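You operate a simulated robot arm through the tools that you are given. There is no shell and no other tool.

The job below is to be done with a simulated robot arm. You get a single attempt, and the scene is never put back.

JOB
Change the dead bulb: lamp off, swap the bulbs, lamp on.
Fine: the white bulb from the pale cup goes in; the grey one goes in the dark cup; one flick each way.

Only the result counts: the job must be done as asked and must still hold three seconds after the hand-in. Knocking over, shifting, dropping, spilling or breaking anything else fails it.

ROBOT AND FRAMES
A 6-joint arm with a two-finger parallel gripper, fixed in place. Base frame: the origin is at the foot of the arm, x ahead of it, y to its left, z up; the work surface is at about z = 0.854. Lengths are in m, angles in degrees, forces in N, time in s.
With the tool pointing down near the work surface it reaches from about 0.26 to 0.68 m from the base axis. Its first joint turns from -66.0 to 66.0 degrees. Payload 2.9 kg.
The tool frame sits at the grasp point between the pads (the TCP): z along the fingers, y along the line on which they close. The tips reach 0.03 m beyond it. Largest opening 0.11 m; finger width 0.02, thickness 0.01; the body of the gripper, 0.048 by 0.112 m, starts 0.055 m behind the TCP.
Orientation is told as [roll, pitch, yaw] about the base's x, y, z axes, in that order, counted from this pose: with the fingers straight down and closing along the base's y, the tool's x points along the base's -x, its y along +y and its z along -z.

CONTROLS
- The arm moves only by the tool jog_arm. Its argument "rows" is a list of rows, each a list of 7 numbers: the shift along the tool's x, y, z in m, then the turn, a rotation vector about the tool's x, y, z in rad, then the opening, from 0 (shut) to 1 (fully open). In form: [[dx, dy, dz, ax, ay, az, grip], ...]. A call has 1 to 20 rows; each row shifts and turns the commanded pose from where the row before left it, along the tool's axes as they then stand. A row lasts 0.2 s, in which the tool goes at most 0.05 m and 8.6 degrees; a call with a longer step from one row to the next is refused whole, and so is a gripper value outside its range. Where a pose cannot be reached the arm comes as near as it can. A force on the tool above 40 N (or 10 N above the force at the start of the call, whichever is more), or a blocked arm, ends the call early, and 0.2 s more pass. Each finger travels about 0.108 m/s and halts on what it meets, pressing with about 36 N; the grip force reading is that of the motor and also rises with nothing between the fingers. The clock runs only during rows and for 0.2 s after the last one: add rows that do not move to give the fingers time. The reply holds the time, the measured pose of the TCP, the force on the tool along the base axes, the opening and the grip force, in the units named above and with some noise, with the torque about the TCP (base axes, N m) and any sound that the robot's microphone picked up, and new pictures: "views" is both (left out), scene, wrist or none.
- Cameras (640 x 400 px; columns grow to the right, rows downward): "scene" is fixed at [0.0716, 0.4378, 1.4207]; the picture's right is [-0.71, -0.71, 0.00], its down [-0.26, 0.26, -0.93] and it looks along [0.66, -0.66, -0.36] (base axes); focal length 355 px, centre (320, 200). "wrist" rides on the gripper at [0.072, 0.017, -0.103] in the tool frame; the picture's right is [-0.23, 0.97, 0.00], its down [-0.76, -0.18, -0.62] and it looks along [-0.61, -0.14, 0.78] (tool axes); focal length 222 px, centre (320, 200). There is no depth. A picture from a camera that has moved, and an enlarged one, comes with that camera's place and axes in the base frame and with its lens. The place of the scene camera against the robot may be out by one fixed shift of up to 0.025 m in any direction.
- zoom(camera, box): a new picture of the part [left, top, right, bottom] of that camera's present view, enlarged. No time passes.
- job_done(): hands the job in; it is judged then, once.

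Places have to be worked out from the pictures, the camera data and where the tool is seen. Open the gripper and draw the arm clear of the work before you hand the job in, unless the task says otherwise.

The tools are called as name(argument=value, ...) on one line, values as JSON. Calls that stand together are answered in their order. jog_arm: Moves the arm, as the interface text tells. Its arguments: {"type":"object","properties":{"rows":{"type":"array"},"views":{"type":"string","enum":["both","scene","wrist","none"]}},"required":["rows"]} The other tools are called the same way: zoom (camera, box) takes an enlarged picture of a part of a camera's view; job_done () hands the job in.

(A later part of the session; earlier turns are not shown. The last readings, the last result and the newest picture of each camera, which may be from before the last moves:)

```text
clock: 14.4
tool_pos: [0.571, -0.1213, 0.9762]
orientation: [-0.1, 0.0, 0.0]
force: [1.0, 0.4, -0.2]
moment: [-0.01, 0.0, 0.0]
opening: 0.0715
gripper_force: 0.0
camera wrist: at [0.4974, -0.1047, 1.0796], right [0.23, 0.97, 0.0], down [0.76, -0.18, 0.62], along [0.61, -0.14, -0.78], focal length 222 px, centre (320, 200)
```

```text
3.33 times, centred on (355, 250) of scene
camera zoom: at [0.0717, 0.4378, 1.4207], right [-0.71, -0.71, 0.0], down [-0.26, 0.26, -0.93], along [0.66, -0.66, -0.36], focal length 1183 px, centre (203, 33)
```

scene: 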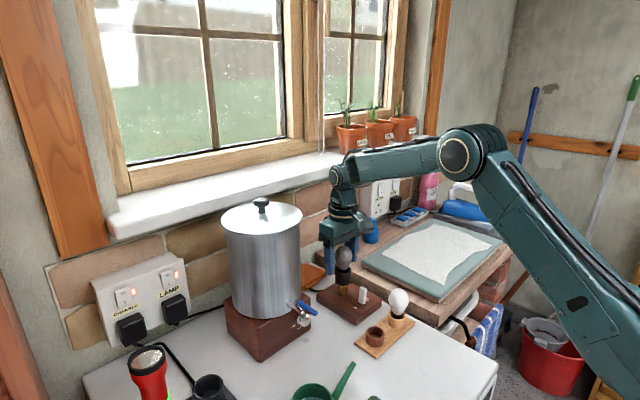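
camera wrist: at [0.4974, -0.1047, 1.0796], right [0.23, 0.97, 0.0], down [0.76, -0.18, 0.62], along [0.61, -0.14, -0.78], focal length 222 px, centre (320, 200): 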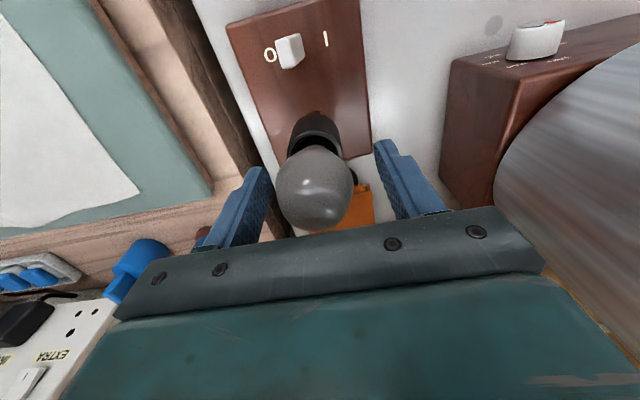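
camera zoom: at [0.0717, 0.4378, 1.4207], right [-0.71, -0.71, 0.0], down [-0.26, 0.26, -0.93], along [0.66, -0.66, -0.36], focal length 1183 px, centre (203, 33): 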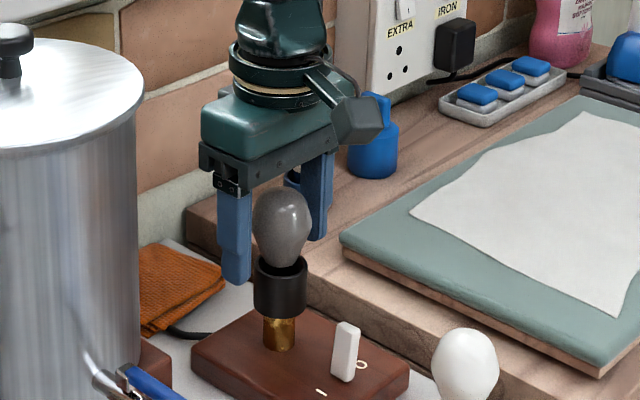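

The bulb is seated and centred in x but about 3 mm to -y of the TCP. I shift to match, then close with full force.

jog_arm(rows=[[0.001, -0.003, 0.002, 0, 0, 0, 0.65], [0, 0, 0, 0, 0, 0, 0.5], [0, 0, 0, 0, 0, 0, 0], [0, 0, 0, 0, 0, 0, 0], [0, 0, 0, 0, 0, 0, 0]])

zoom(camera="wrist", box=[220, 60, 420, 240])

zoom(camera="scene", box=[320, 220, 380, 300])

```text
clock: 15.6
tool_pos: [0.5692, -0.1249, 0.9743]
orientation: [0.0, 0.0, -0.1]
force: [-1.1, -0.1, 0.1]
moment: [-0.01, 0.0, -0.03]
opening: 0.0435
gripper_force: 25.3
camera wrist: at [0.4962, -0.1078, 1.078], right [0.23, 0.97, 0.0], down [0.76, -0.18, 0.62], along [0.61, -0.14, -0.78], focal length 222 px, centre (320, 200)
```

scene: 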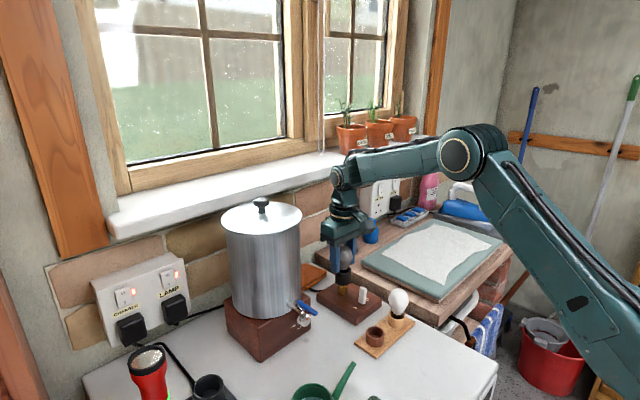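
wrist: 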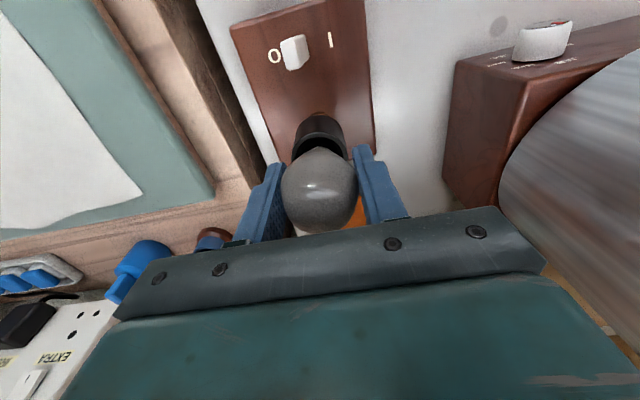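

```text
2.22 times, centred on (320, 150) of wrist
camera zoom: at [0.4962, -0.1078, 1.078], right [0.23, 0.97, 0.0], down [0.76, -0.18, 0.62], along [0.61, -0.14, -0.78], focal length 494 px, centre (320, 311)
```

zoom: 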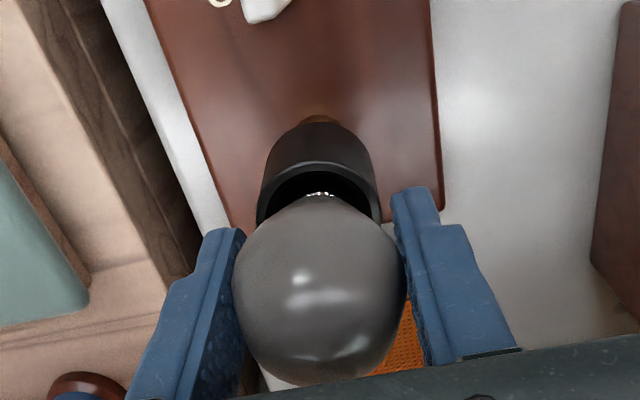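

```text
5.00 times, centred on (350, 260) of scene
camera zoom: at [0.0717, 0.4378, 1.4207], right [-0.71, -0.71, 0.0], down [-0.26, 0.26, -0.93], along [0.66, -0.66, -0.36], focal length 1774 px, centre (170, -100)
```

zoom: 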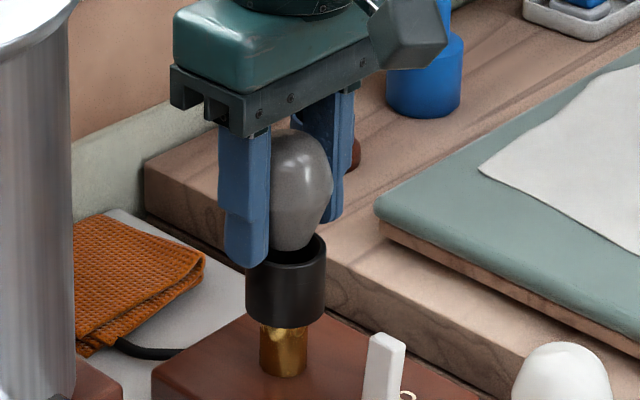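

Gripped at 0.0435. I lift slowly in small steps with a reading after each centimetre.

jog_arm(rows=[[0, 0, -0.003, 0, 0, 0, 0], [0, 0, -0.003, 0, 0, 0, 0], [0, 0, -0.003, 0, 0, 0, 0], [0, 0, 0, 0, 0, 0, 0]], views="wrist")

zoom(camera="wrist", box=[270, 80, 370, 240])

zoom(camera="scene", box=[320, 220, 380, 300])

```text
clock: 16.6
tool_pos: [0.5685, -0.1259, 0.9835]
orientation: [0.0, 0.0, 0.0]
force: [0.3, 0.2, -0.1]
moment: [0.0, 0.05, -0.04]
opening: 0.0435
gripper_force: 25.2
camera wrist: at [0.4958, -0.1081, 1.0874], right [0.23, 0.97, 0.0], down [0.76, -0.18, 0.62], along [0.61, -0.14, -0.78], focal length 222 px, centre (320, 200)
```

wrist: 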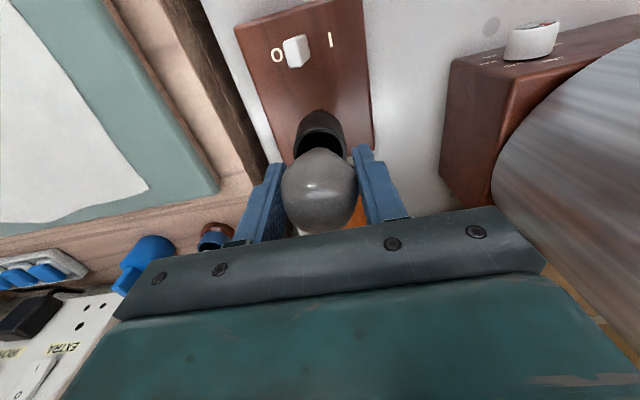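

```text
2.50 times, centred on (320, 160) of wrist
camera zoom: at [0.4958, -0.1081, 1.0874], right [0.23, 0.97, 0.0], down [0.76, -0.18, 0.62], along [0.61, -0.14, -0.78], focal length 555 px, centre (320, 300)
```

zoom: 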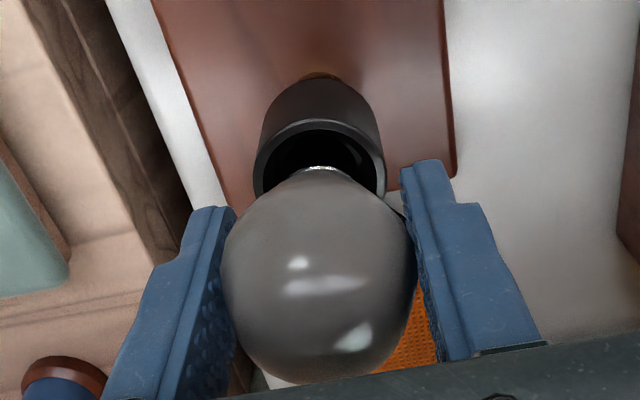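

```text
5.00 times, centred on (350, 260) of scene
camera zoom: at [0.0717, 0.4378, 1.4207], right [-0.71, -0.71, 0.0], down [-0.26, 0.26, -0.93], along [0.66, -0.66, -0.36], focal length 1774 px, centre (170, -100)
```

zoom: 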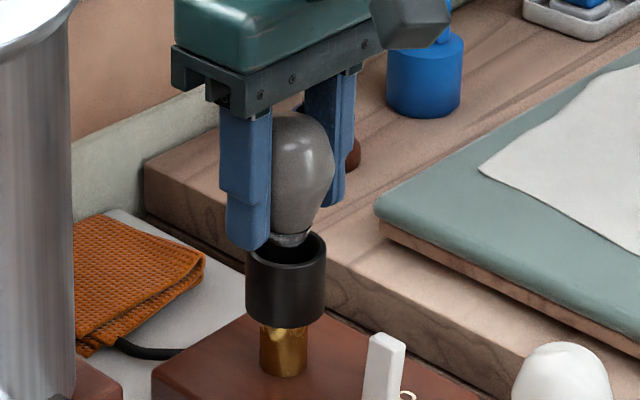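

The bulb has risen about 9 mm with the gripper, and its silver collar shows above the socket. I continue slowly.

jog_arm(rows=[[0, 0, -0.003, 0, 0, 0, 0], [0, 0, -0.003, 0, 0, 0, 0], [0, 0, -0.003, 0, 0, 0, 0]], views="wrist")

zoom(camera="scene", box=[320, 220, 380, 300])

```text
clock: 17.4
tool_pos: [0.5696, -0.1249, 0.9943]
orientation: [0.0, 0.0, -0.1]
force: [-0.2, -0.6, 0.3]
moment: [0.0, 0.0, 0.0]
opening: 0.0436
gripper_force: 24.5
camera wrist: at [0.496, -0.1079, 1.097], right [0.23, 0.97, 0.0], down [0.76, -0.18, 0.62], along [0.61, -0.14, -0.78], focal length 222 px, centre (320, 200)
```

wrist: 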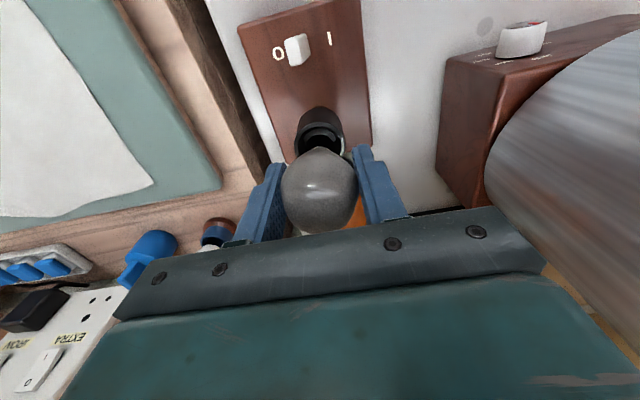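

```text
5.00 times, centred on (350, 260) of scene
camera zoom: at [0.0717, 0.4378, 1.4207], right [-0.71, -0.71, 0.0], down [-0.26, 0.26, -0.93], along [0.66, -0.66, -0.36], focal length 1774 px, centre (170, -100)
```

zoom: 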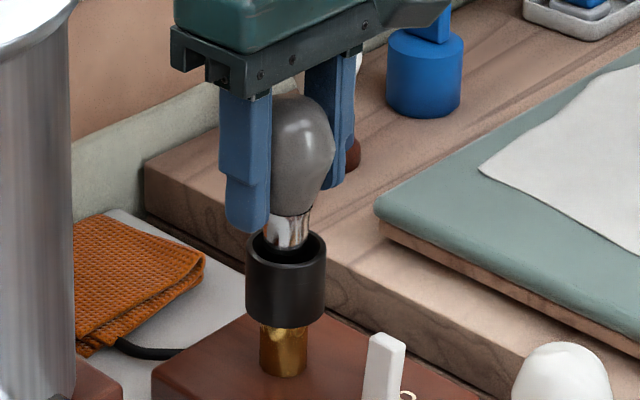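

It is still moving with the gripper and the silver cap is emerging from the socket. I continue slowly upward.

jog_arm(rows=[[0, 0, -0.003, 0, 0, 0, 0], [0, 0, -0.003, 0, 0, 0, 0], [0, 0, -0.003, 0, 0, 0, 0]], views="wrist")

zoom(camera="scene", box=[320, 220, 380, 300])

```text
clock: 18.2
tool_pos: [0.5684, -0.1257, 1.0023]
orientation: [0.0, 0.0, 0.0]
force: [0.5, -0.4, -1.1]
moment: [0.01, 0.03, -0.03]
opening: 0.0434
gripper_force: 25.0
camera wrist: at [0.4956, -0.108, 1.1054], right [0.23, 0.97, 0.0], down [0.76, -0.18, 0.62], along [0.61, -0.14, -0.78], focal length 222 px, centre (320, 200)
```

wrist: 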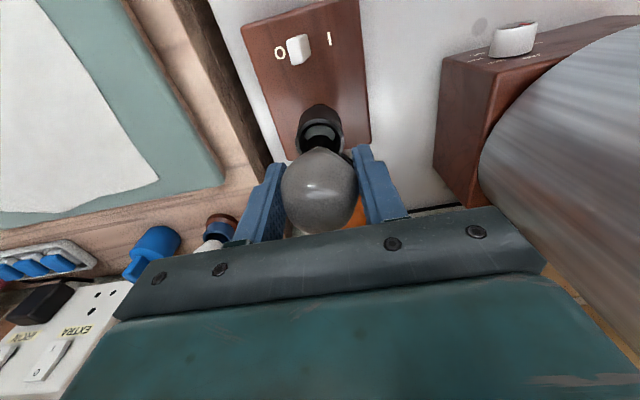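

```text
5.00 times, centred on (350, 260) of scene
camera zoom: at [0.0717, 0.4378, 1.4207], right [-0.71, -0.71, 0.0], down [-0.26, 0.26, -0.93], along [0.66, -0.66, -0.36], focal length 1774 px, centre (170, -100)
```

zoom: 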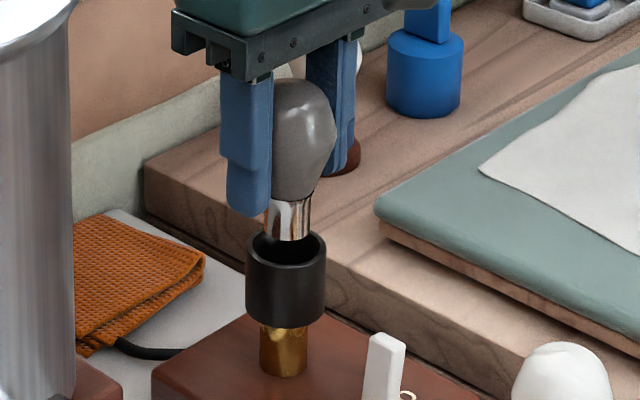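

The silver cap is now just free of the socket and the grip is steady. I keep lifting at a moderate pace to get clear.

jog_arm(rows=[[0, 0, -0.004, 0, 0, 0, 0], [0, 0, -0.006, 0, 0, 0, 0], [0, 0, -0.008, 0, 0, 0, 0], [0, 0, -0.01, 0, 0, 0, 0], [0, 0, -0.008, 0, 0, 0, 0], [0, 0, -0.004, 0, 0, 0, 0]])

zoom(camera="scene", box=[310, 190, 400, 310])

```text
clock: 19.6
tool_pos: [0.5679, -0.125, 1.0415]
orientation: [0.0, 0.0, 0.0]
force: [0.1, -0.7, -0.8]
moment: [0.01, -0.01, -0.01]
opening: 0.0434
gripper_force: 24.8
camera wrist: at [0.4951, -0.1082, 1.1449], right [0.23, 0.97, 0.0], down [0.76, -0.18, 0.62], along [0.61, -0.14, -0.78], focal length 222 px, centre (320, 200)
```

scene: 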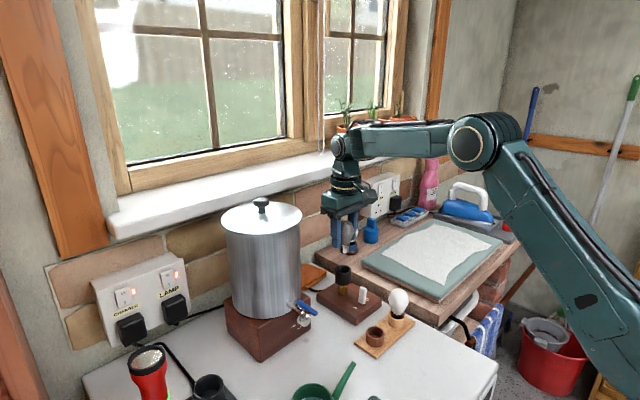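
wrist: 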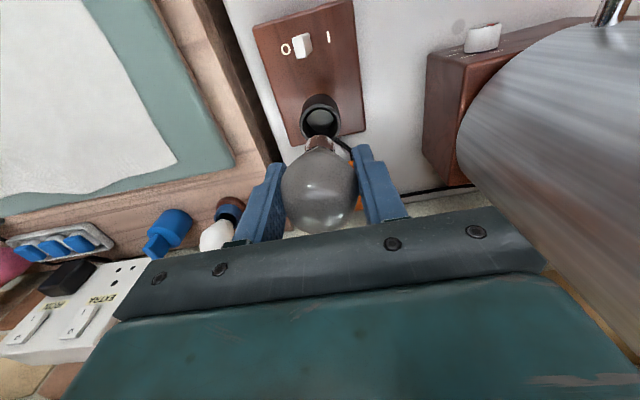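

```text
3.33 times, centred on (355, 250) of scene
camera zoom: at [0.0717, 0.4378, 1.4207], right [-0.71, -0.71, 0.0], down [-0.26, 0.26, -0.93], along [0.66, -0.66, -0.36], focal length 1183 px, centre (203, 33)
```

zoom: 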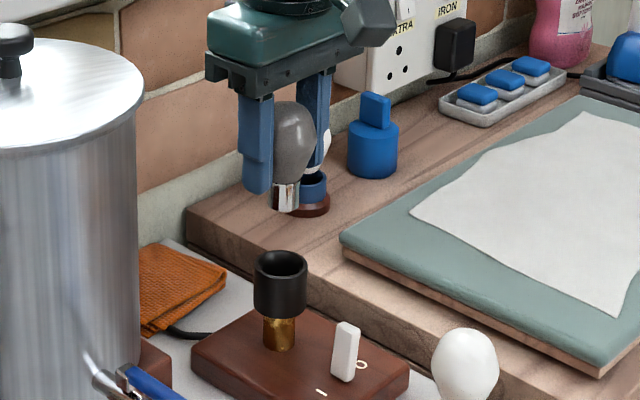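

The grey bulb is out and firmly held. Let me look closely at the empty socket and the bulb's cap to learn the geometry before placing.

zoom(camera="wrist", box=[270, 70, 380, 240])

zoom(camera="scene", box=[330, 210, 370, 260])

zoom(camera="scene", box=[350, 280, 420, 360])

```text
2.35 times, centred on (325, 155) of wrist
camera zoom: at [0.4951, -0.1082, 1.1449], right [0.23, 0.97, 0.0], down [0.76, -0.18, 0.62], along [0.61, -0.14, -0.78], focal length 523 px, centre (308, 306)
```

zoom: 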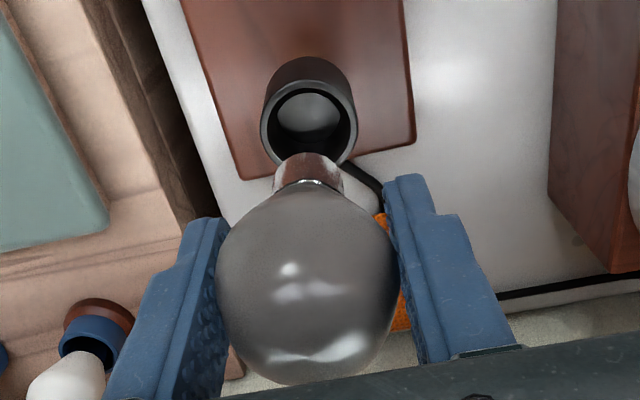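

```text
8.00 times, centred on (350, 235) of scene
camera zoom: at [0.0717, 0.4378, 1.4207], right [-0.71, -0.71, 0.0], down [-0.26, 0.26, -0.93], along [0.66, -0.66, -0.36], focal length 2839 px, centre (80, -80)
```

zoom: 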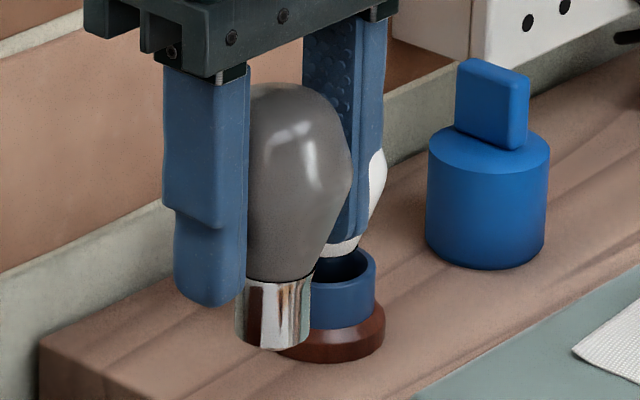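

```text
5.00 times, centred on (385, 320) of scene
camera zoom: at [0.0717, 0.4378, 1.4207], right [-0.71, -0.71, 0.0], down [-0.26, 0.26, -0.93], along [0.66, -0.66, -0.36], focal length 1774 px, centre (-5, -400)
```

zoom: 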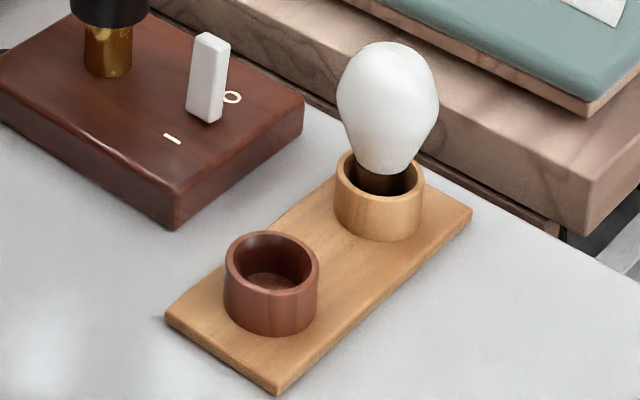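

The held bulb is vertical, with cap radius ≈11 mm and bottom ≈52 mm below the TCP. The cup has inner diameter ≈32 mm. I carry it gently at height to above the dark cup, near (0.4235, -0.0645).

jog_arm(rows=[[0.009, 0.0038, 0, 0, 0, 0, 0], [0.018, 0.0076, 0, 0, 0, 0, 0], [0.02, 0.0084, 0, 0, 0, 0, 0], [0.02, 0.0084, 0, 0, 0, 0, 0], [0.02, 0.0084, 0, 0, 0, 0, 0], [0.02, 0.0084, 0, 0, 0, 0, 0], [0.018, 0.0074, 0, 0, 0, 0, 0], [0.013, 0.0053, 0, 0, 0, 0, 0], [0.0065, 0.0027, 0, 0, 0, 0, 0], [0, 0, 0, 0, 0, 0, 0]])

zoom(camera="wrist", box=[220, 60, 420, 240])

zoom(camera="scene", box=[340, 240, 440, 360])

```text
clock: 21.8
tool_pos: [0.4236, -0.0642, 1.0431]
orientation: [0.0, 0.0, -0.1]
force: [0.5, -0.1, -0.7]
moment: [0.0, 0.0, -0.02]
opening: 0.0434
gripper_force: 25.0
camera wrist: at [0.3501, -0.0464, 1.1463], right [0.23, 0.97, 0.0], down [0.76, -0.18, 0.62], along [0.61, -0.14, -0.78], focal length 222 px, centre (320, 200)
```

scene: 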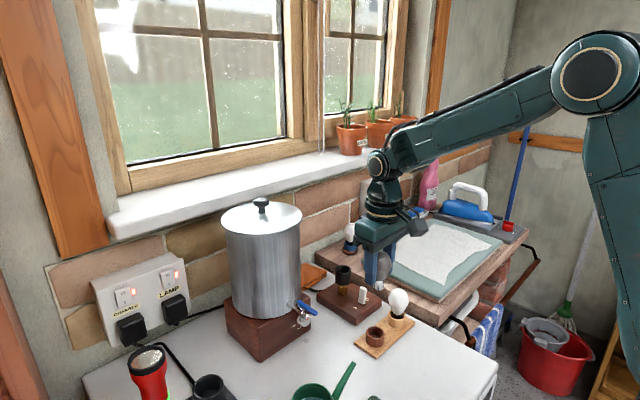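
wrist: 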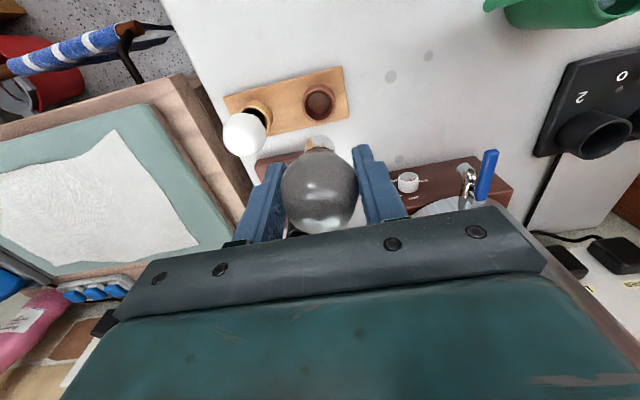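

```text
2.22 times, centred on (320, 150) of wrist
camera zoom: at [0.3501, -0.0464, 1.1463], right [0.23, 0.97, 0.0], down [0.76, -0.18, 0.62], along [0.61, -0.14, -0.78], focal length 494 px, centre (320, 311)
```

zoom: 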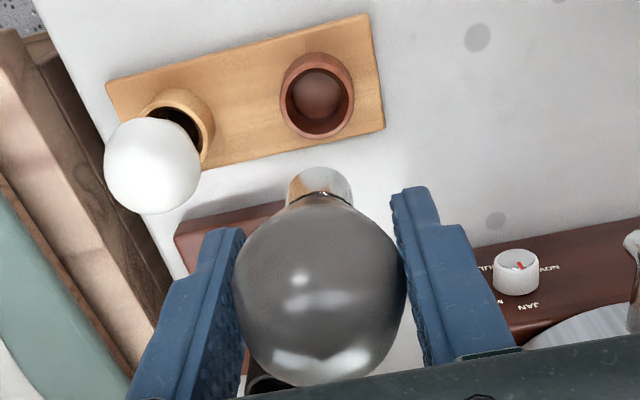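

```text
3.33 times, centred on (390, 300) of scene
camera zoom: at [0.0716, 0.4378, 1.4207], right [-0.71, -0.71, 0.0], down [-0.26, 0.26, -0.93], along [0.66, -0.66, -0.36], focal length 1183 px, centre (87, -133)
```

zoom: 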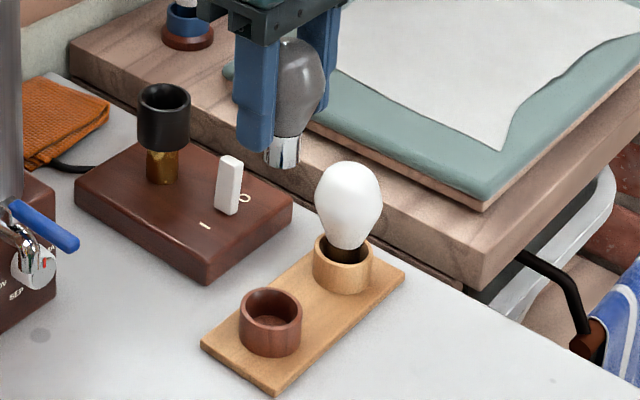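

The cup centre comes out at (0.422, -0.064) in this view, matching the tool position. I descend to just above the rim and check alignment.

jog_arm(rows=[[0, 0, 0.01, 0, 0, 0, 0], [0, 0, 0.02, 0, 0, 0, 0], [0, 0, 0.02, 0, 0, 0, 0], [0, 0, 0.02, 0, 0, 0, 0], [0, 0, 0.015, 0, 0, 0, 0], [0, 0, 0.009, 0, 0, 0, 0], [0, 0, 0, 0, 0, 0, 0]])

zoom(camera="wrist", box=[220, 60, 420, 240])

zoom(camera="scene", box=[340, 270, 430, 370])

```text
clock: 23.4
tool_pos: [0.4236, -0.063, 0.9487]
orientation: [0.0, 0.0, 0.0]
force: [-0.4, 0.2, -0.6]
moment: [0.02, -0.01, 0.01]
opening: 0.0434
gripper_force: 25.1
camera wrist: at [0.3508, -0.0472, 1.052], right [0.23, 0.97, 0.0], down [0.76, -0.18, 0.62], along [0.61, -0.14, -0.78], focal length 222 px, centre (320, 200)
```

scene: 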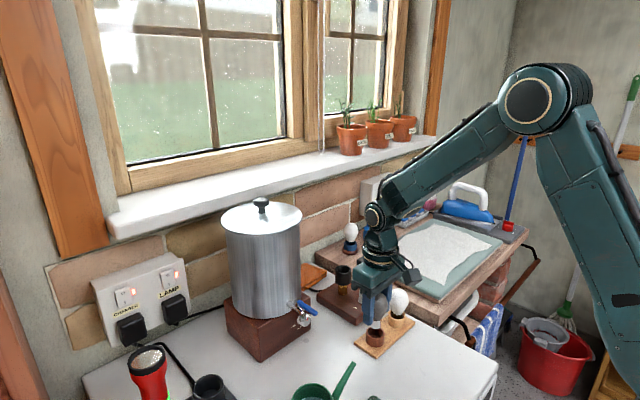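
wrist: 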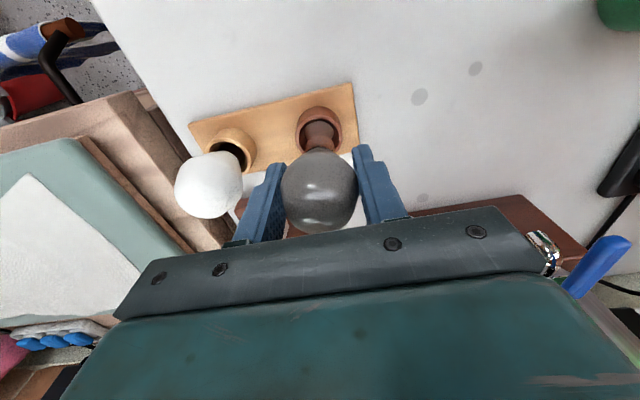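

```text
2.22 times, centred on (320, 150) of wrist
camera zoom: at [0.3508, -0.0472, 1.052], right [0.23, 0.97, 0.0], down [0.76, -0.18, 0.62], along [0.61, -0.14, -0.78], focal length 494 px, centre (320, 311)
```

zoom: 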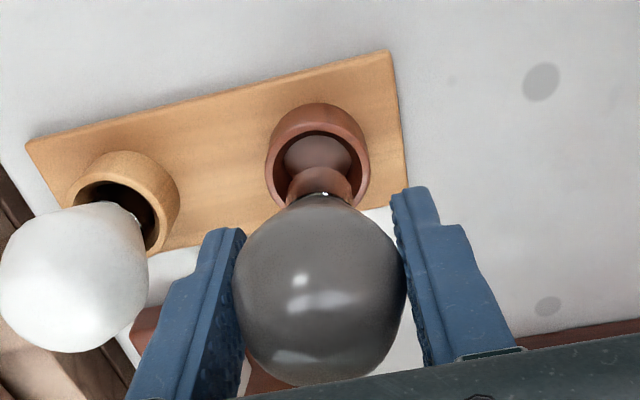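

```text
4.00 times, centred on (385, 320) of scene
camera zoom: at [0.0717, 0.4378, 1.4207], right [-0.71, -0.71, 0.0], down [-0.26, 0.26, -0.93], along [0.66, -0.66, -0.36], focal length 1420 px, centre (60, -280)
```

zoom: 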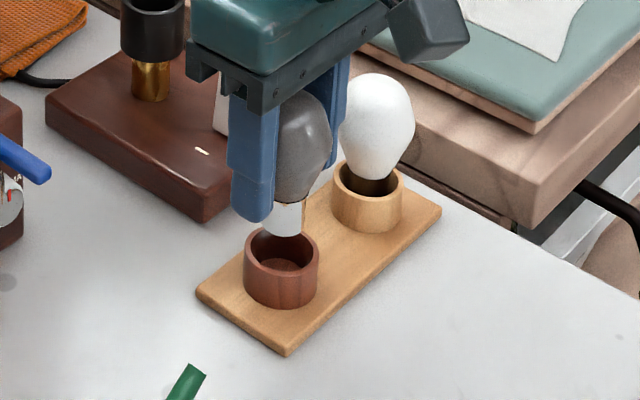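

The cap is lined up over the cup in both views. I descend slowly into the cup and watch for contact.

jog_arm(rows=[[0.001, -0.0005, 0.005, 0, 0, 0, 0], [0, 0, 0.005, 0, 0, 0, 0], [0, 0, 0.004, 0, 0, 0, 0], [0, 0, 0.003, 0, 0, 0, 0], [0, 0, 0, 0, 0, 0, 0]], views="wrist")

zoom(camera="wrist", box=[220, 60, 420, 240])

zoom(camera="scene", box=[350, 280, 420, 360])

```text
clock: 24.6
tool_pos: [0.4253, -0.0655, 0.9307]
orientation: [0.1, 0.0, -0.1]
force: [-0.3, 0.1, -1.0]
moment: [-0.01, -0.01, -0.01]
opening: 0.0434
gripper_force: 25.1
camera wrist: at [0.3508, -0.0482, 1.0336], right [0.23, 0.97, 0.0], down [0.76, -0.18, 0.62], along [0.61, -0.14, -0.78], focal length 222 px, centre (320, 200)
```

wrist: 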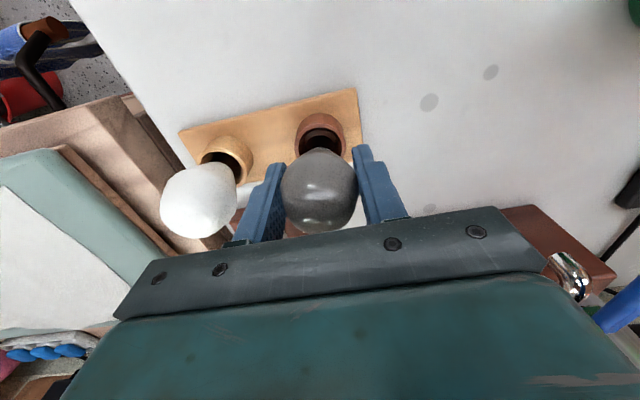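

```text
2.22 times, centred on (320, 150) of wrist
camera zoom: at [0.3508, -0.0482, 1.0336], right [0.23, 0.97, 0.0], down [0.76, -0.18, 0.62], along [0.61, -0.14, -0.78], focal length 494 px, centre (320, 311)
```

zoom: 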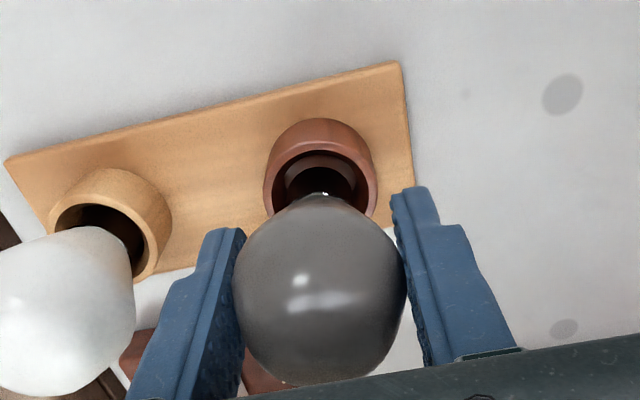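

```text
5.00 times, centred on (385, 320) of scene
camera zoom: at [0.0717, 0.4378, 1.4207], right [-0.71, -0.71, 0.0], down [-0.26, 0.26, -0.93], along [0.66, -0.66, -0.36], focal length 1774 px, centre (-5, -400)
```

zoom: 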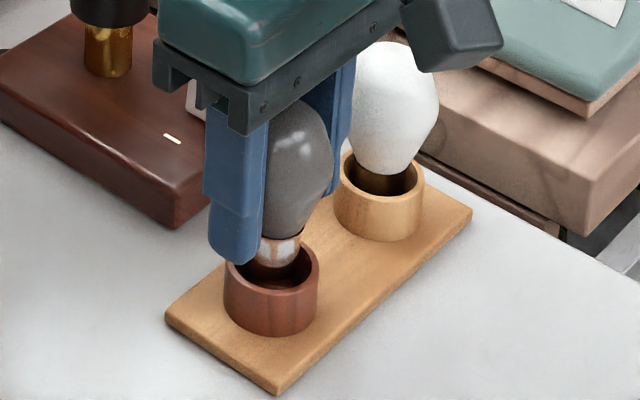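

The cap is inside the cup mouth but not down yet. I continue in small steps until contact.

jog_arm(rows=[[0, 0, 0.002, 0, 0, 0, 0], [0, 0, 0.002, 0, 0, 0, 0], [0, 0, 0.002, 0, 0, 0, 0], [0, 0, 0, 0, 0, 0, 0]], views="wrist")

zoom(camera="wrist", box=[220, 60, 420, 240])

zoom(camera="scene", box=[350, 280, 420, 360])

```text
clock: 25.6
tool_pos: [0.4221, -0.0643, 0.9234]
orientation: [0.0, 0.0, 0.1]
force: [0.6, -0.6, -1.3]
moment: [-0.01, -0.01, -0.02]
opening: 0.0434
gripper_force: 24.9
camera wrist: at [0.3499, -0.0477, 1.0286], right [0.23, 0.97, 0.0], down [0.76, -0.18, 0.62], along [0.61, -0.14, -0.78], focal length 222 px, centre (320, 200)
```

wrist: 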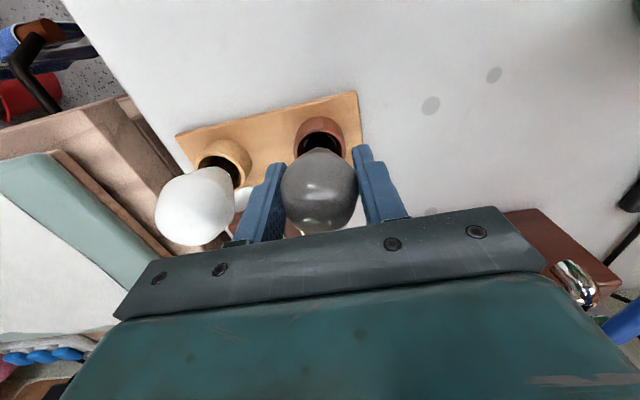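

```text
2.22 times, centred on (320, 150) of wrist
camera zoom: at [0.3499, -0.0477, 1.0286], right [0.23, 0.97, 0.0], down [0.76, -0.18, 0.62], along [0.61, -0.14, -0.78], focal length 494 px, centre (320, 311)
```

zoom: 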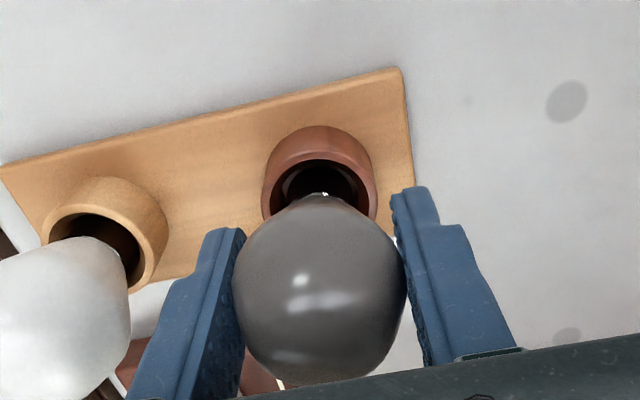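

```text
5.00 times, centred on (385, 320) of scene
camera zoom: at [0.0717, 0.4378, 1.4207], right [-0.71, -0.71, 0.0], down [-0.26, 0.26, -0.93], along [0.66, -0.66, -0.36], focal length 1774 px, centre (-5, -400)
```

zoom: 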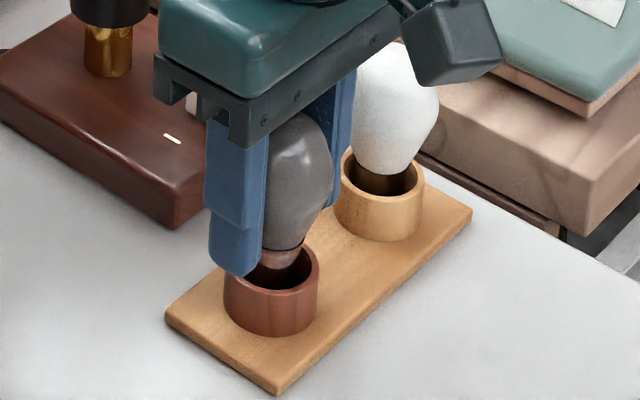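

Comparing it with the seated white bulb, about 4–5 mm remain. I continue in 1.5 mm steps.

jog_arm(rows=[[0, 0, 0.0015, 0, 0, 0, 0], [0, 0, 0.0015, 0, 0, 0, 0], [0, 0, 0, 0, 0, 0, 0]], views="wrist")

zoom(camera="scene", box=[350, 280, 420, 360])

```text
clock: 26.4
tool_pos: [0.4225, -0.064, 0.9217]
orientation: [0.0, 0.0, 0.0]
force: [0.2, 0.2, -0.5]
moment: [-0.05, 0.0, -0.03]
opening: 0.0435
gripper_force: 24.9
camera wrist: at [0.3503, -0.0479, 1.0252], right [0.23, 0.97, 0.0], down [0.76, -0.18, 0.62], along [0.61, -0.14, -0.78], focal length 222 px, centre (320, 200)
```

wrist: 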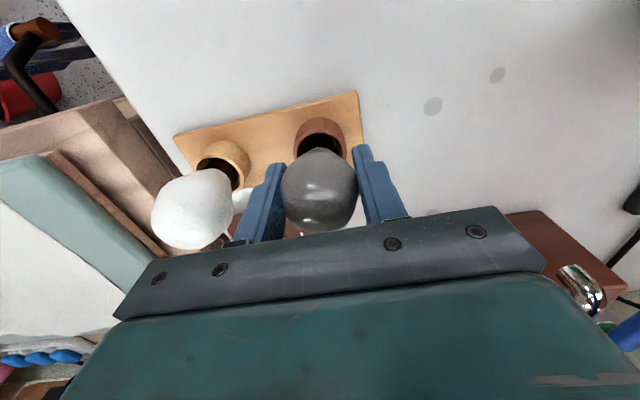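

```text
5.00 times, centred on (385, 320) of scene
camera zoom: at [0.0717, 0.4378, 1.4207], right [-0.71, -0.71, 0.0], down [-0.26, 0.26, -0.93], along [0.66, -0.66, -0.36], focal length 1774 px, centre (-5, -400)
```

zoom: 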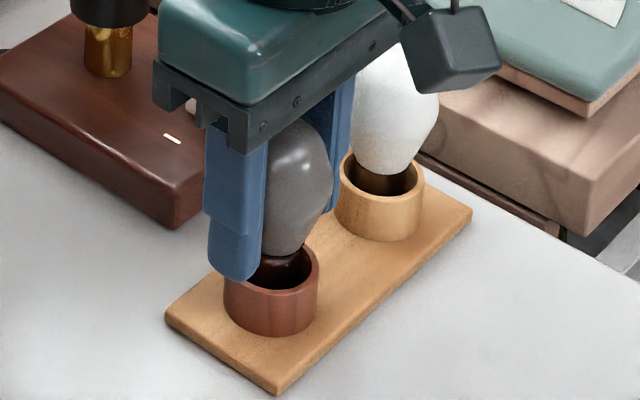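

Only about 1–2 mm remains. I take two more 1 mm steps and check for a vertical reaction.

jog_arm(rows=[[0, 0, 0.001, 0, 0, 0, 0], [0, 0, 0.001, 0, 0, 0, 0], [0, 0, 0, 0, 0, 0, 0]], views="none")

zoom(camera="scene", box=[350, 280, 420, 360])

zoom(camera="wrist", box=[220, 60, 420, 240])

```text
clock: 27.2
tool_pos: [0.4231, -0.0645, 0.9191]
orientation: [0.0, 0.0, -0.1]
force: [-0.4, 0.4, 0.3]
moment: [-0.01, -0.01, 0.0]
opening: 0.043
gripper_force: 25.0
```

```text
5.00 times, centred on (385, 320) of scene
camera zoom: at [0.0717, 0.4378, 1.4207], right [-0.71, -0.71, 0.0], down [-0.26, 0.26, -0.93], along [0.66, -0.66, -0.36], focal length 1774 px, centre (-5, -400)
```

zoom: 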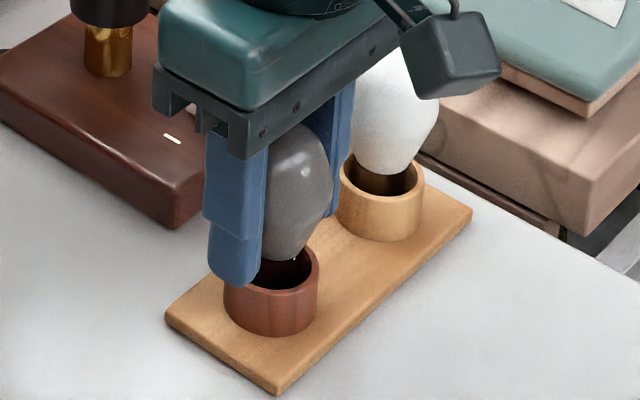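

```text
2.22 times, centred on (320, 150) of wrist
camera zoom: at [0.35, -0.0477, 1.0231], right [0.23, 0.97, 0.0], down [0.76, -0.18, 0.62], along [0.61, -0.14, -0.78], focal length 494 px, centre (320, 311)
```

zoom: 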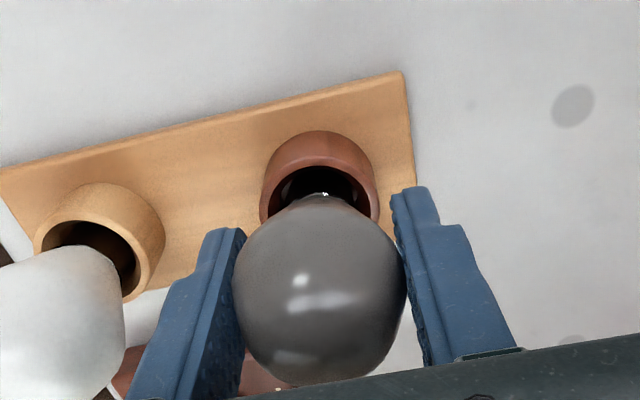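

The force has flipped from hanging weight to slight support, and the glass sits at the rim like the white bulb, so it is seated. I open gently, then rise straight up.

jog_arm(rows=[[0, 0, 0, 0, 0, 0, 0.45], [0, 0, 0, 0, 0, 0, 0.5], [0, 0, 0, 0, 0, 0, 0.6], [0, 0, 0, 0, 0, 0, 0.6], [0, 0, 0, 0, 0, 0, 0.6]])

zoom(camera="scene", box=[350, 280, 420, 360])

zoom(camera="wrist", box=[220, 60, 420, 240])

```text
clock: 28.4
tool_pos: [0.4223, -0.0646, 0.9196]
orientation: [0.1, 0.0, 0.0]
force: [0.2, 0.9, 0.2]
moment: [0.01, -0.04, 0.02]
opening: 0.0659
gripper_force: 0.1
camera wrist: at [0.35, -0.0477, 1.0232], right [0.23, 0.97, 0.0], down [0.76, -0.18, 0.62], along [0.61, -0.14, -0.78], focal length 222 px, centre (320, 200)
```

scene: 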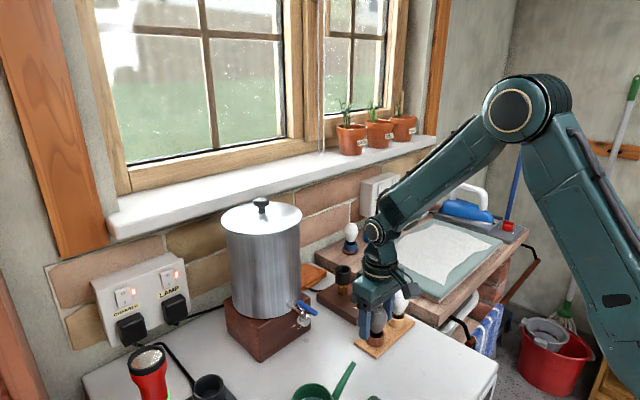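
wrist: 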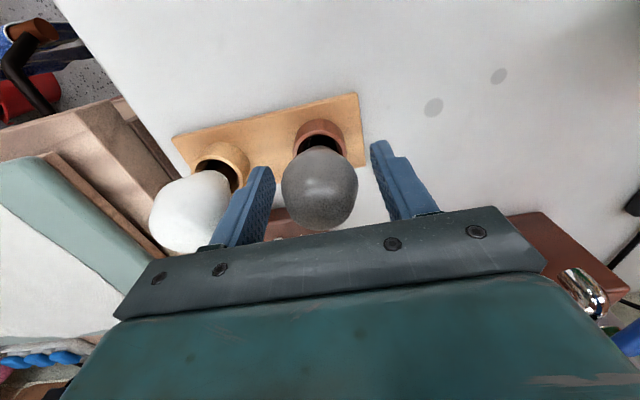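

```text
5.00 times, centred on (385, 320) of scene
camera zoom: at [0.0716, 0.4378, 1.4207], right [-0.71, -0.71, 0.0], down [-0.26, 0.26, -0.93], along [0.66, -0.66, -0.36], focal length 1774 px, centre (-5, -400)
```

zoom: 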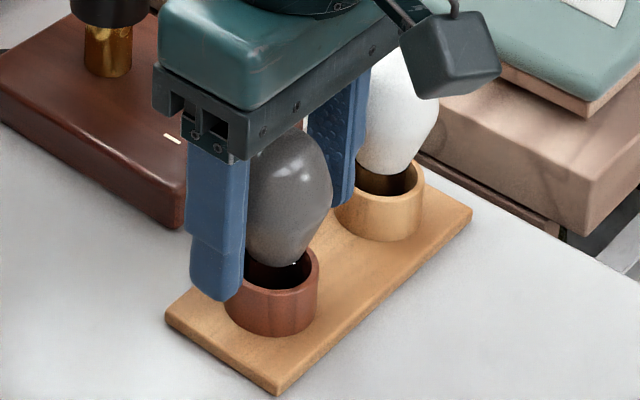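

```text
2.22 times, centred on (320, 150) of wrist
camera zoom: at [0.35, -0.0477, 1.0232], right [0.23, 0.97, 0.0], down [0.76, -0.18, 0.62], along [0.61, -0.14, -0.78], focal length 494 px, centre (320, 311)
```

zoom: 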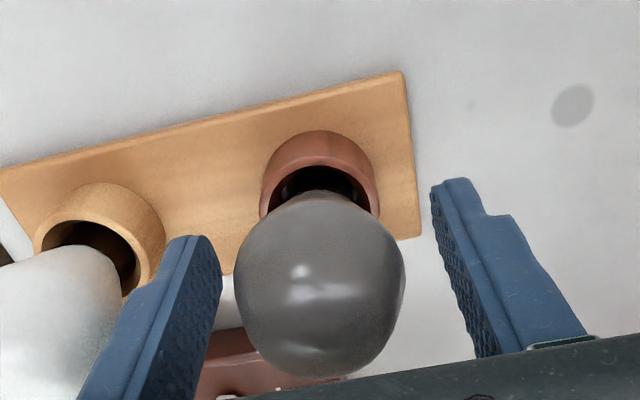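

The grey bulb stands in the dark cup. I rise straight up, then shift above the white bulb at about (0.4205, -0.143).

jog_arm(rows=[[0, 0, -0.01, 0, 0, 0, 0.6], [0, 0, -0.03, 0, 0, 0, 0.6], [0, 0, -0.04, 0, 0, 0, 0.6], [0, 0, -0.03, 0, 0, 0, 0.6], [0.001, -0.04, 0, 0, 0, 0, 0.6], [0.001, -0.0385, 0, 0, 0, 0, 0.6], [0, 0, 0, 0, 0, 0, 0.6]])

zoom(camera="wrist", box=[220, 60, 420, 240])

zoom(camera="scene", box=[350, 280, 420, 360])

```text
clock: 30.0
tool_pos: [0.4234, -0.1436, 1.0314]
orientation: [0.0, 0.1, 0.0]
force: [-0.5, -0.6, -0.2]
moment: [0.0, 0.0, -0.01]
opening: 0.0663
gripper_force: 0.0
camera wrist: at [0.3503, -0.1267, 1.1348], right [0.23, 0.97, 0.0], down [0.76, -0.18, 0.62], along [0.61, -0.14, -0.78], focal length 222 px, centre (320, 200)
```

scene: 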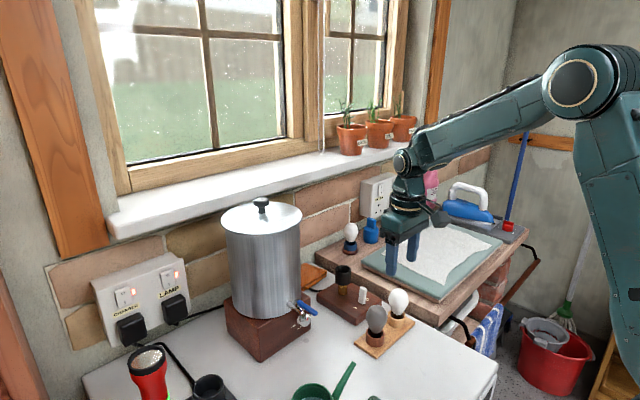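
wrist: 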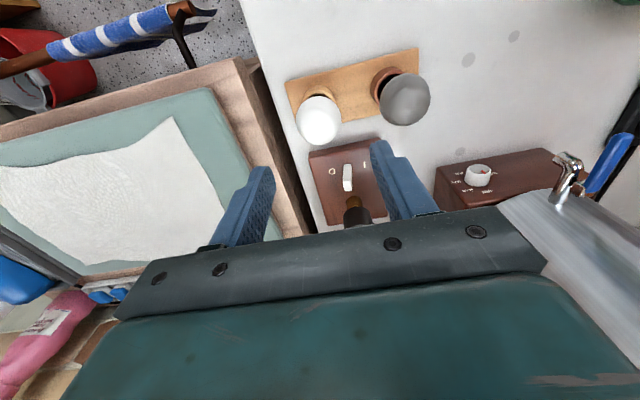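

```text
2.22 times, centred on (320, 150) of wrist
camera zoom: at [0.3503, -0.1267, 1.1348], right [0.23, 0.97, 0.0], down [0.76, -0.18, 0.62], along [0.61, -0.14, -0.78], focal length 494 px, centre (320, 311)
```

zoom: 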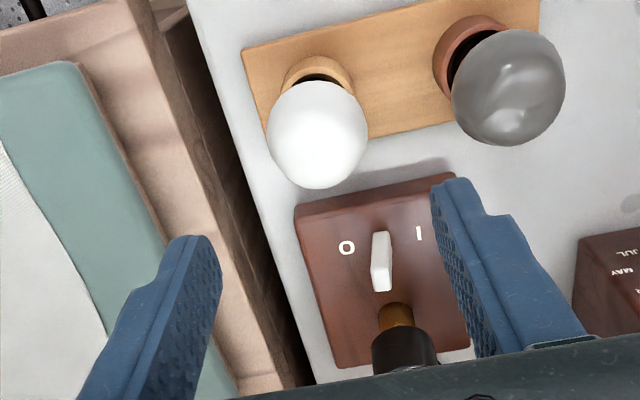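

```text
5.00 times, centred on (385, 320) of scene
camera zoom: at [0.0717, 0.4378, 1.4207], right [-0.71, -0.71, 0.0], down [-0.26, 0.26, -0.93], along [0.66, -0.66, -0.36], focal length 1774 px, centre (-5, -400)
```

zoom: 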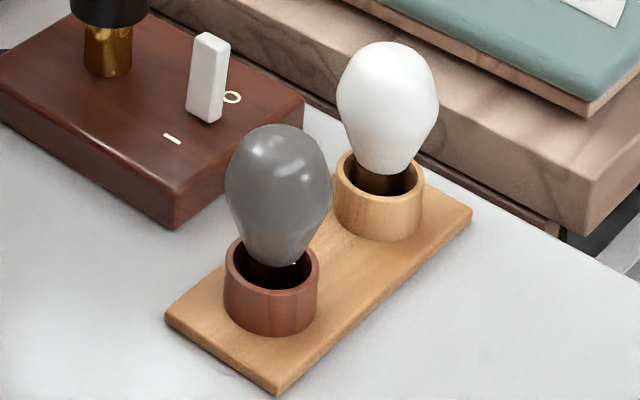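

The white bulb centre works out at (0.420, -0.143, 0.927). I descend over it with fingers at about 6 cm, staying clear of the grey bulb and the bench.

jog_arm(rows=[[0.003, 0.0004, 0.01, 0, 0, 0, 0.56], [0, 0, 0.025, 0, 0, 0, 0.56], [0, 0, 0.03, 0, 0, 0, 0.56], [0, 0, 0.025, 0, 0, 0, 0.56], [0, 0, 0.01, 0, 0, 0, 0.56], [0, 0, 0, 0, 0, 0, 0.56]])

zoom(camera="wrist", box=[220, 60, 420, 240])

zoom(camera="scene", box=[350, 260, 430, 360])

```text
clock: 31.4
tool_pos: [0.419, -0.1436, 0.9287]
orientation: [-0.1, -0.1, 0.1]
force: [-1.0, -0.4, -0.5]
moment: [0.02, -0.01, 0.01]
opening: 0.0615
gripper_force: 0.0
camera wrist: at [0.3449, -0.1272, 1.0332], right [0.23, 0.97, 0.0], down [0.76, -0.18, 0.62], along [0.61, -0.14, -0.78], focal length 222 px, centre (320, 200)
```

scene: 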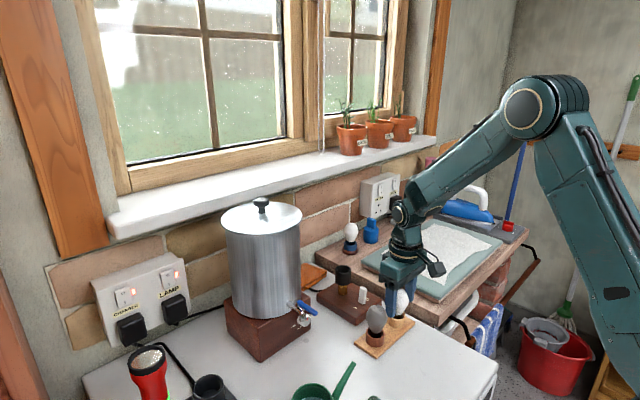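
wrist: 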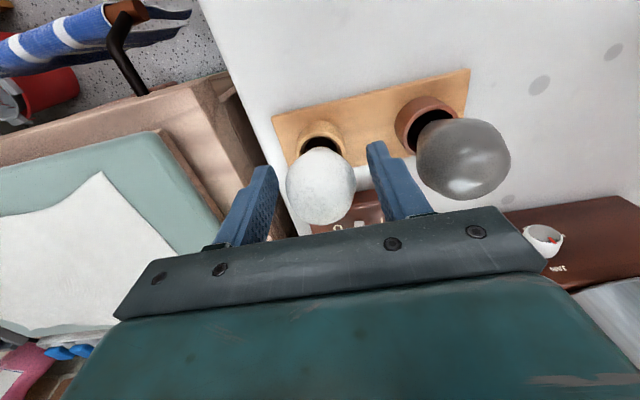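

```text
2.22 times, centred on (320, 150) of wrist
camera zoom: at [0.3449, -0.1272, 1.0332], right [0.23, 0.97, 0.0], down [0.76, -0.18, 0.62], along [0.61, -0.14, -0.78], focal length 494 px, centre (320, 311)
```

zoom: 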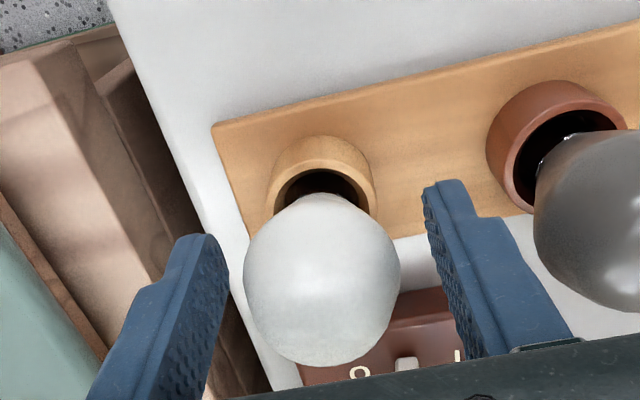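

```text
4.00 times, centred on (390, 310) of scene
camera zoom: at [0.0717, 0.4378, 1.4207], right [-0.71, -0.71, 0.0], down [-0.26, 0.26, -0.93], along [0.66, -0.66, -0.36], focal length 1420 px, centre (40, -240)
```

zoom: 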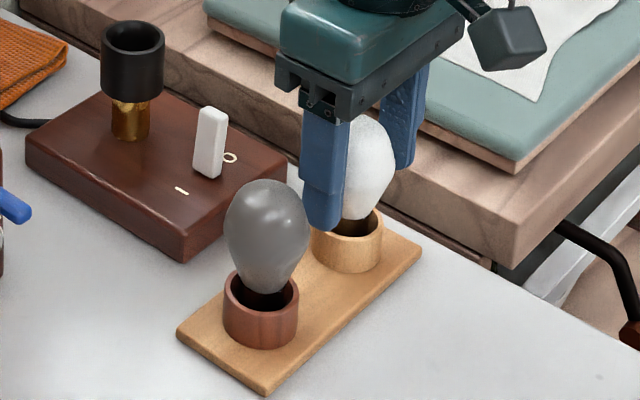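

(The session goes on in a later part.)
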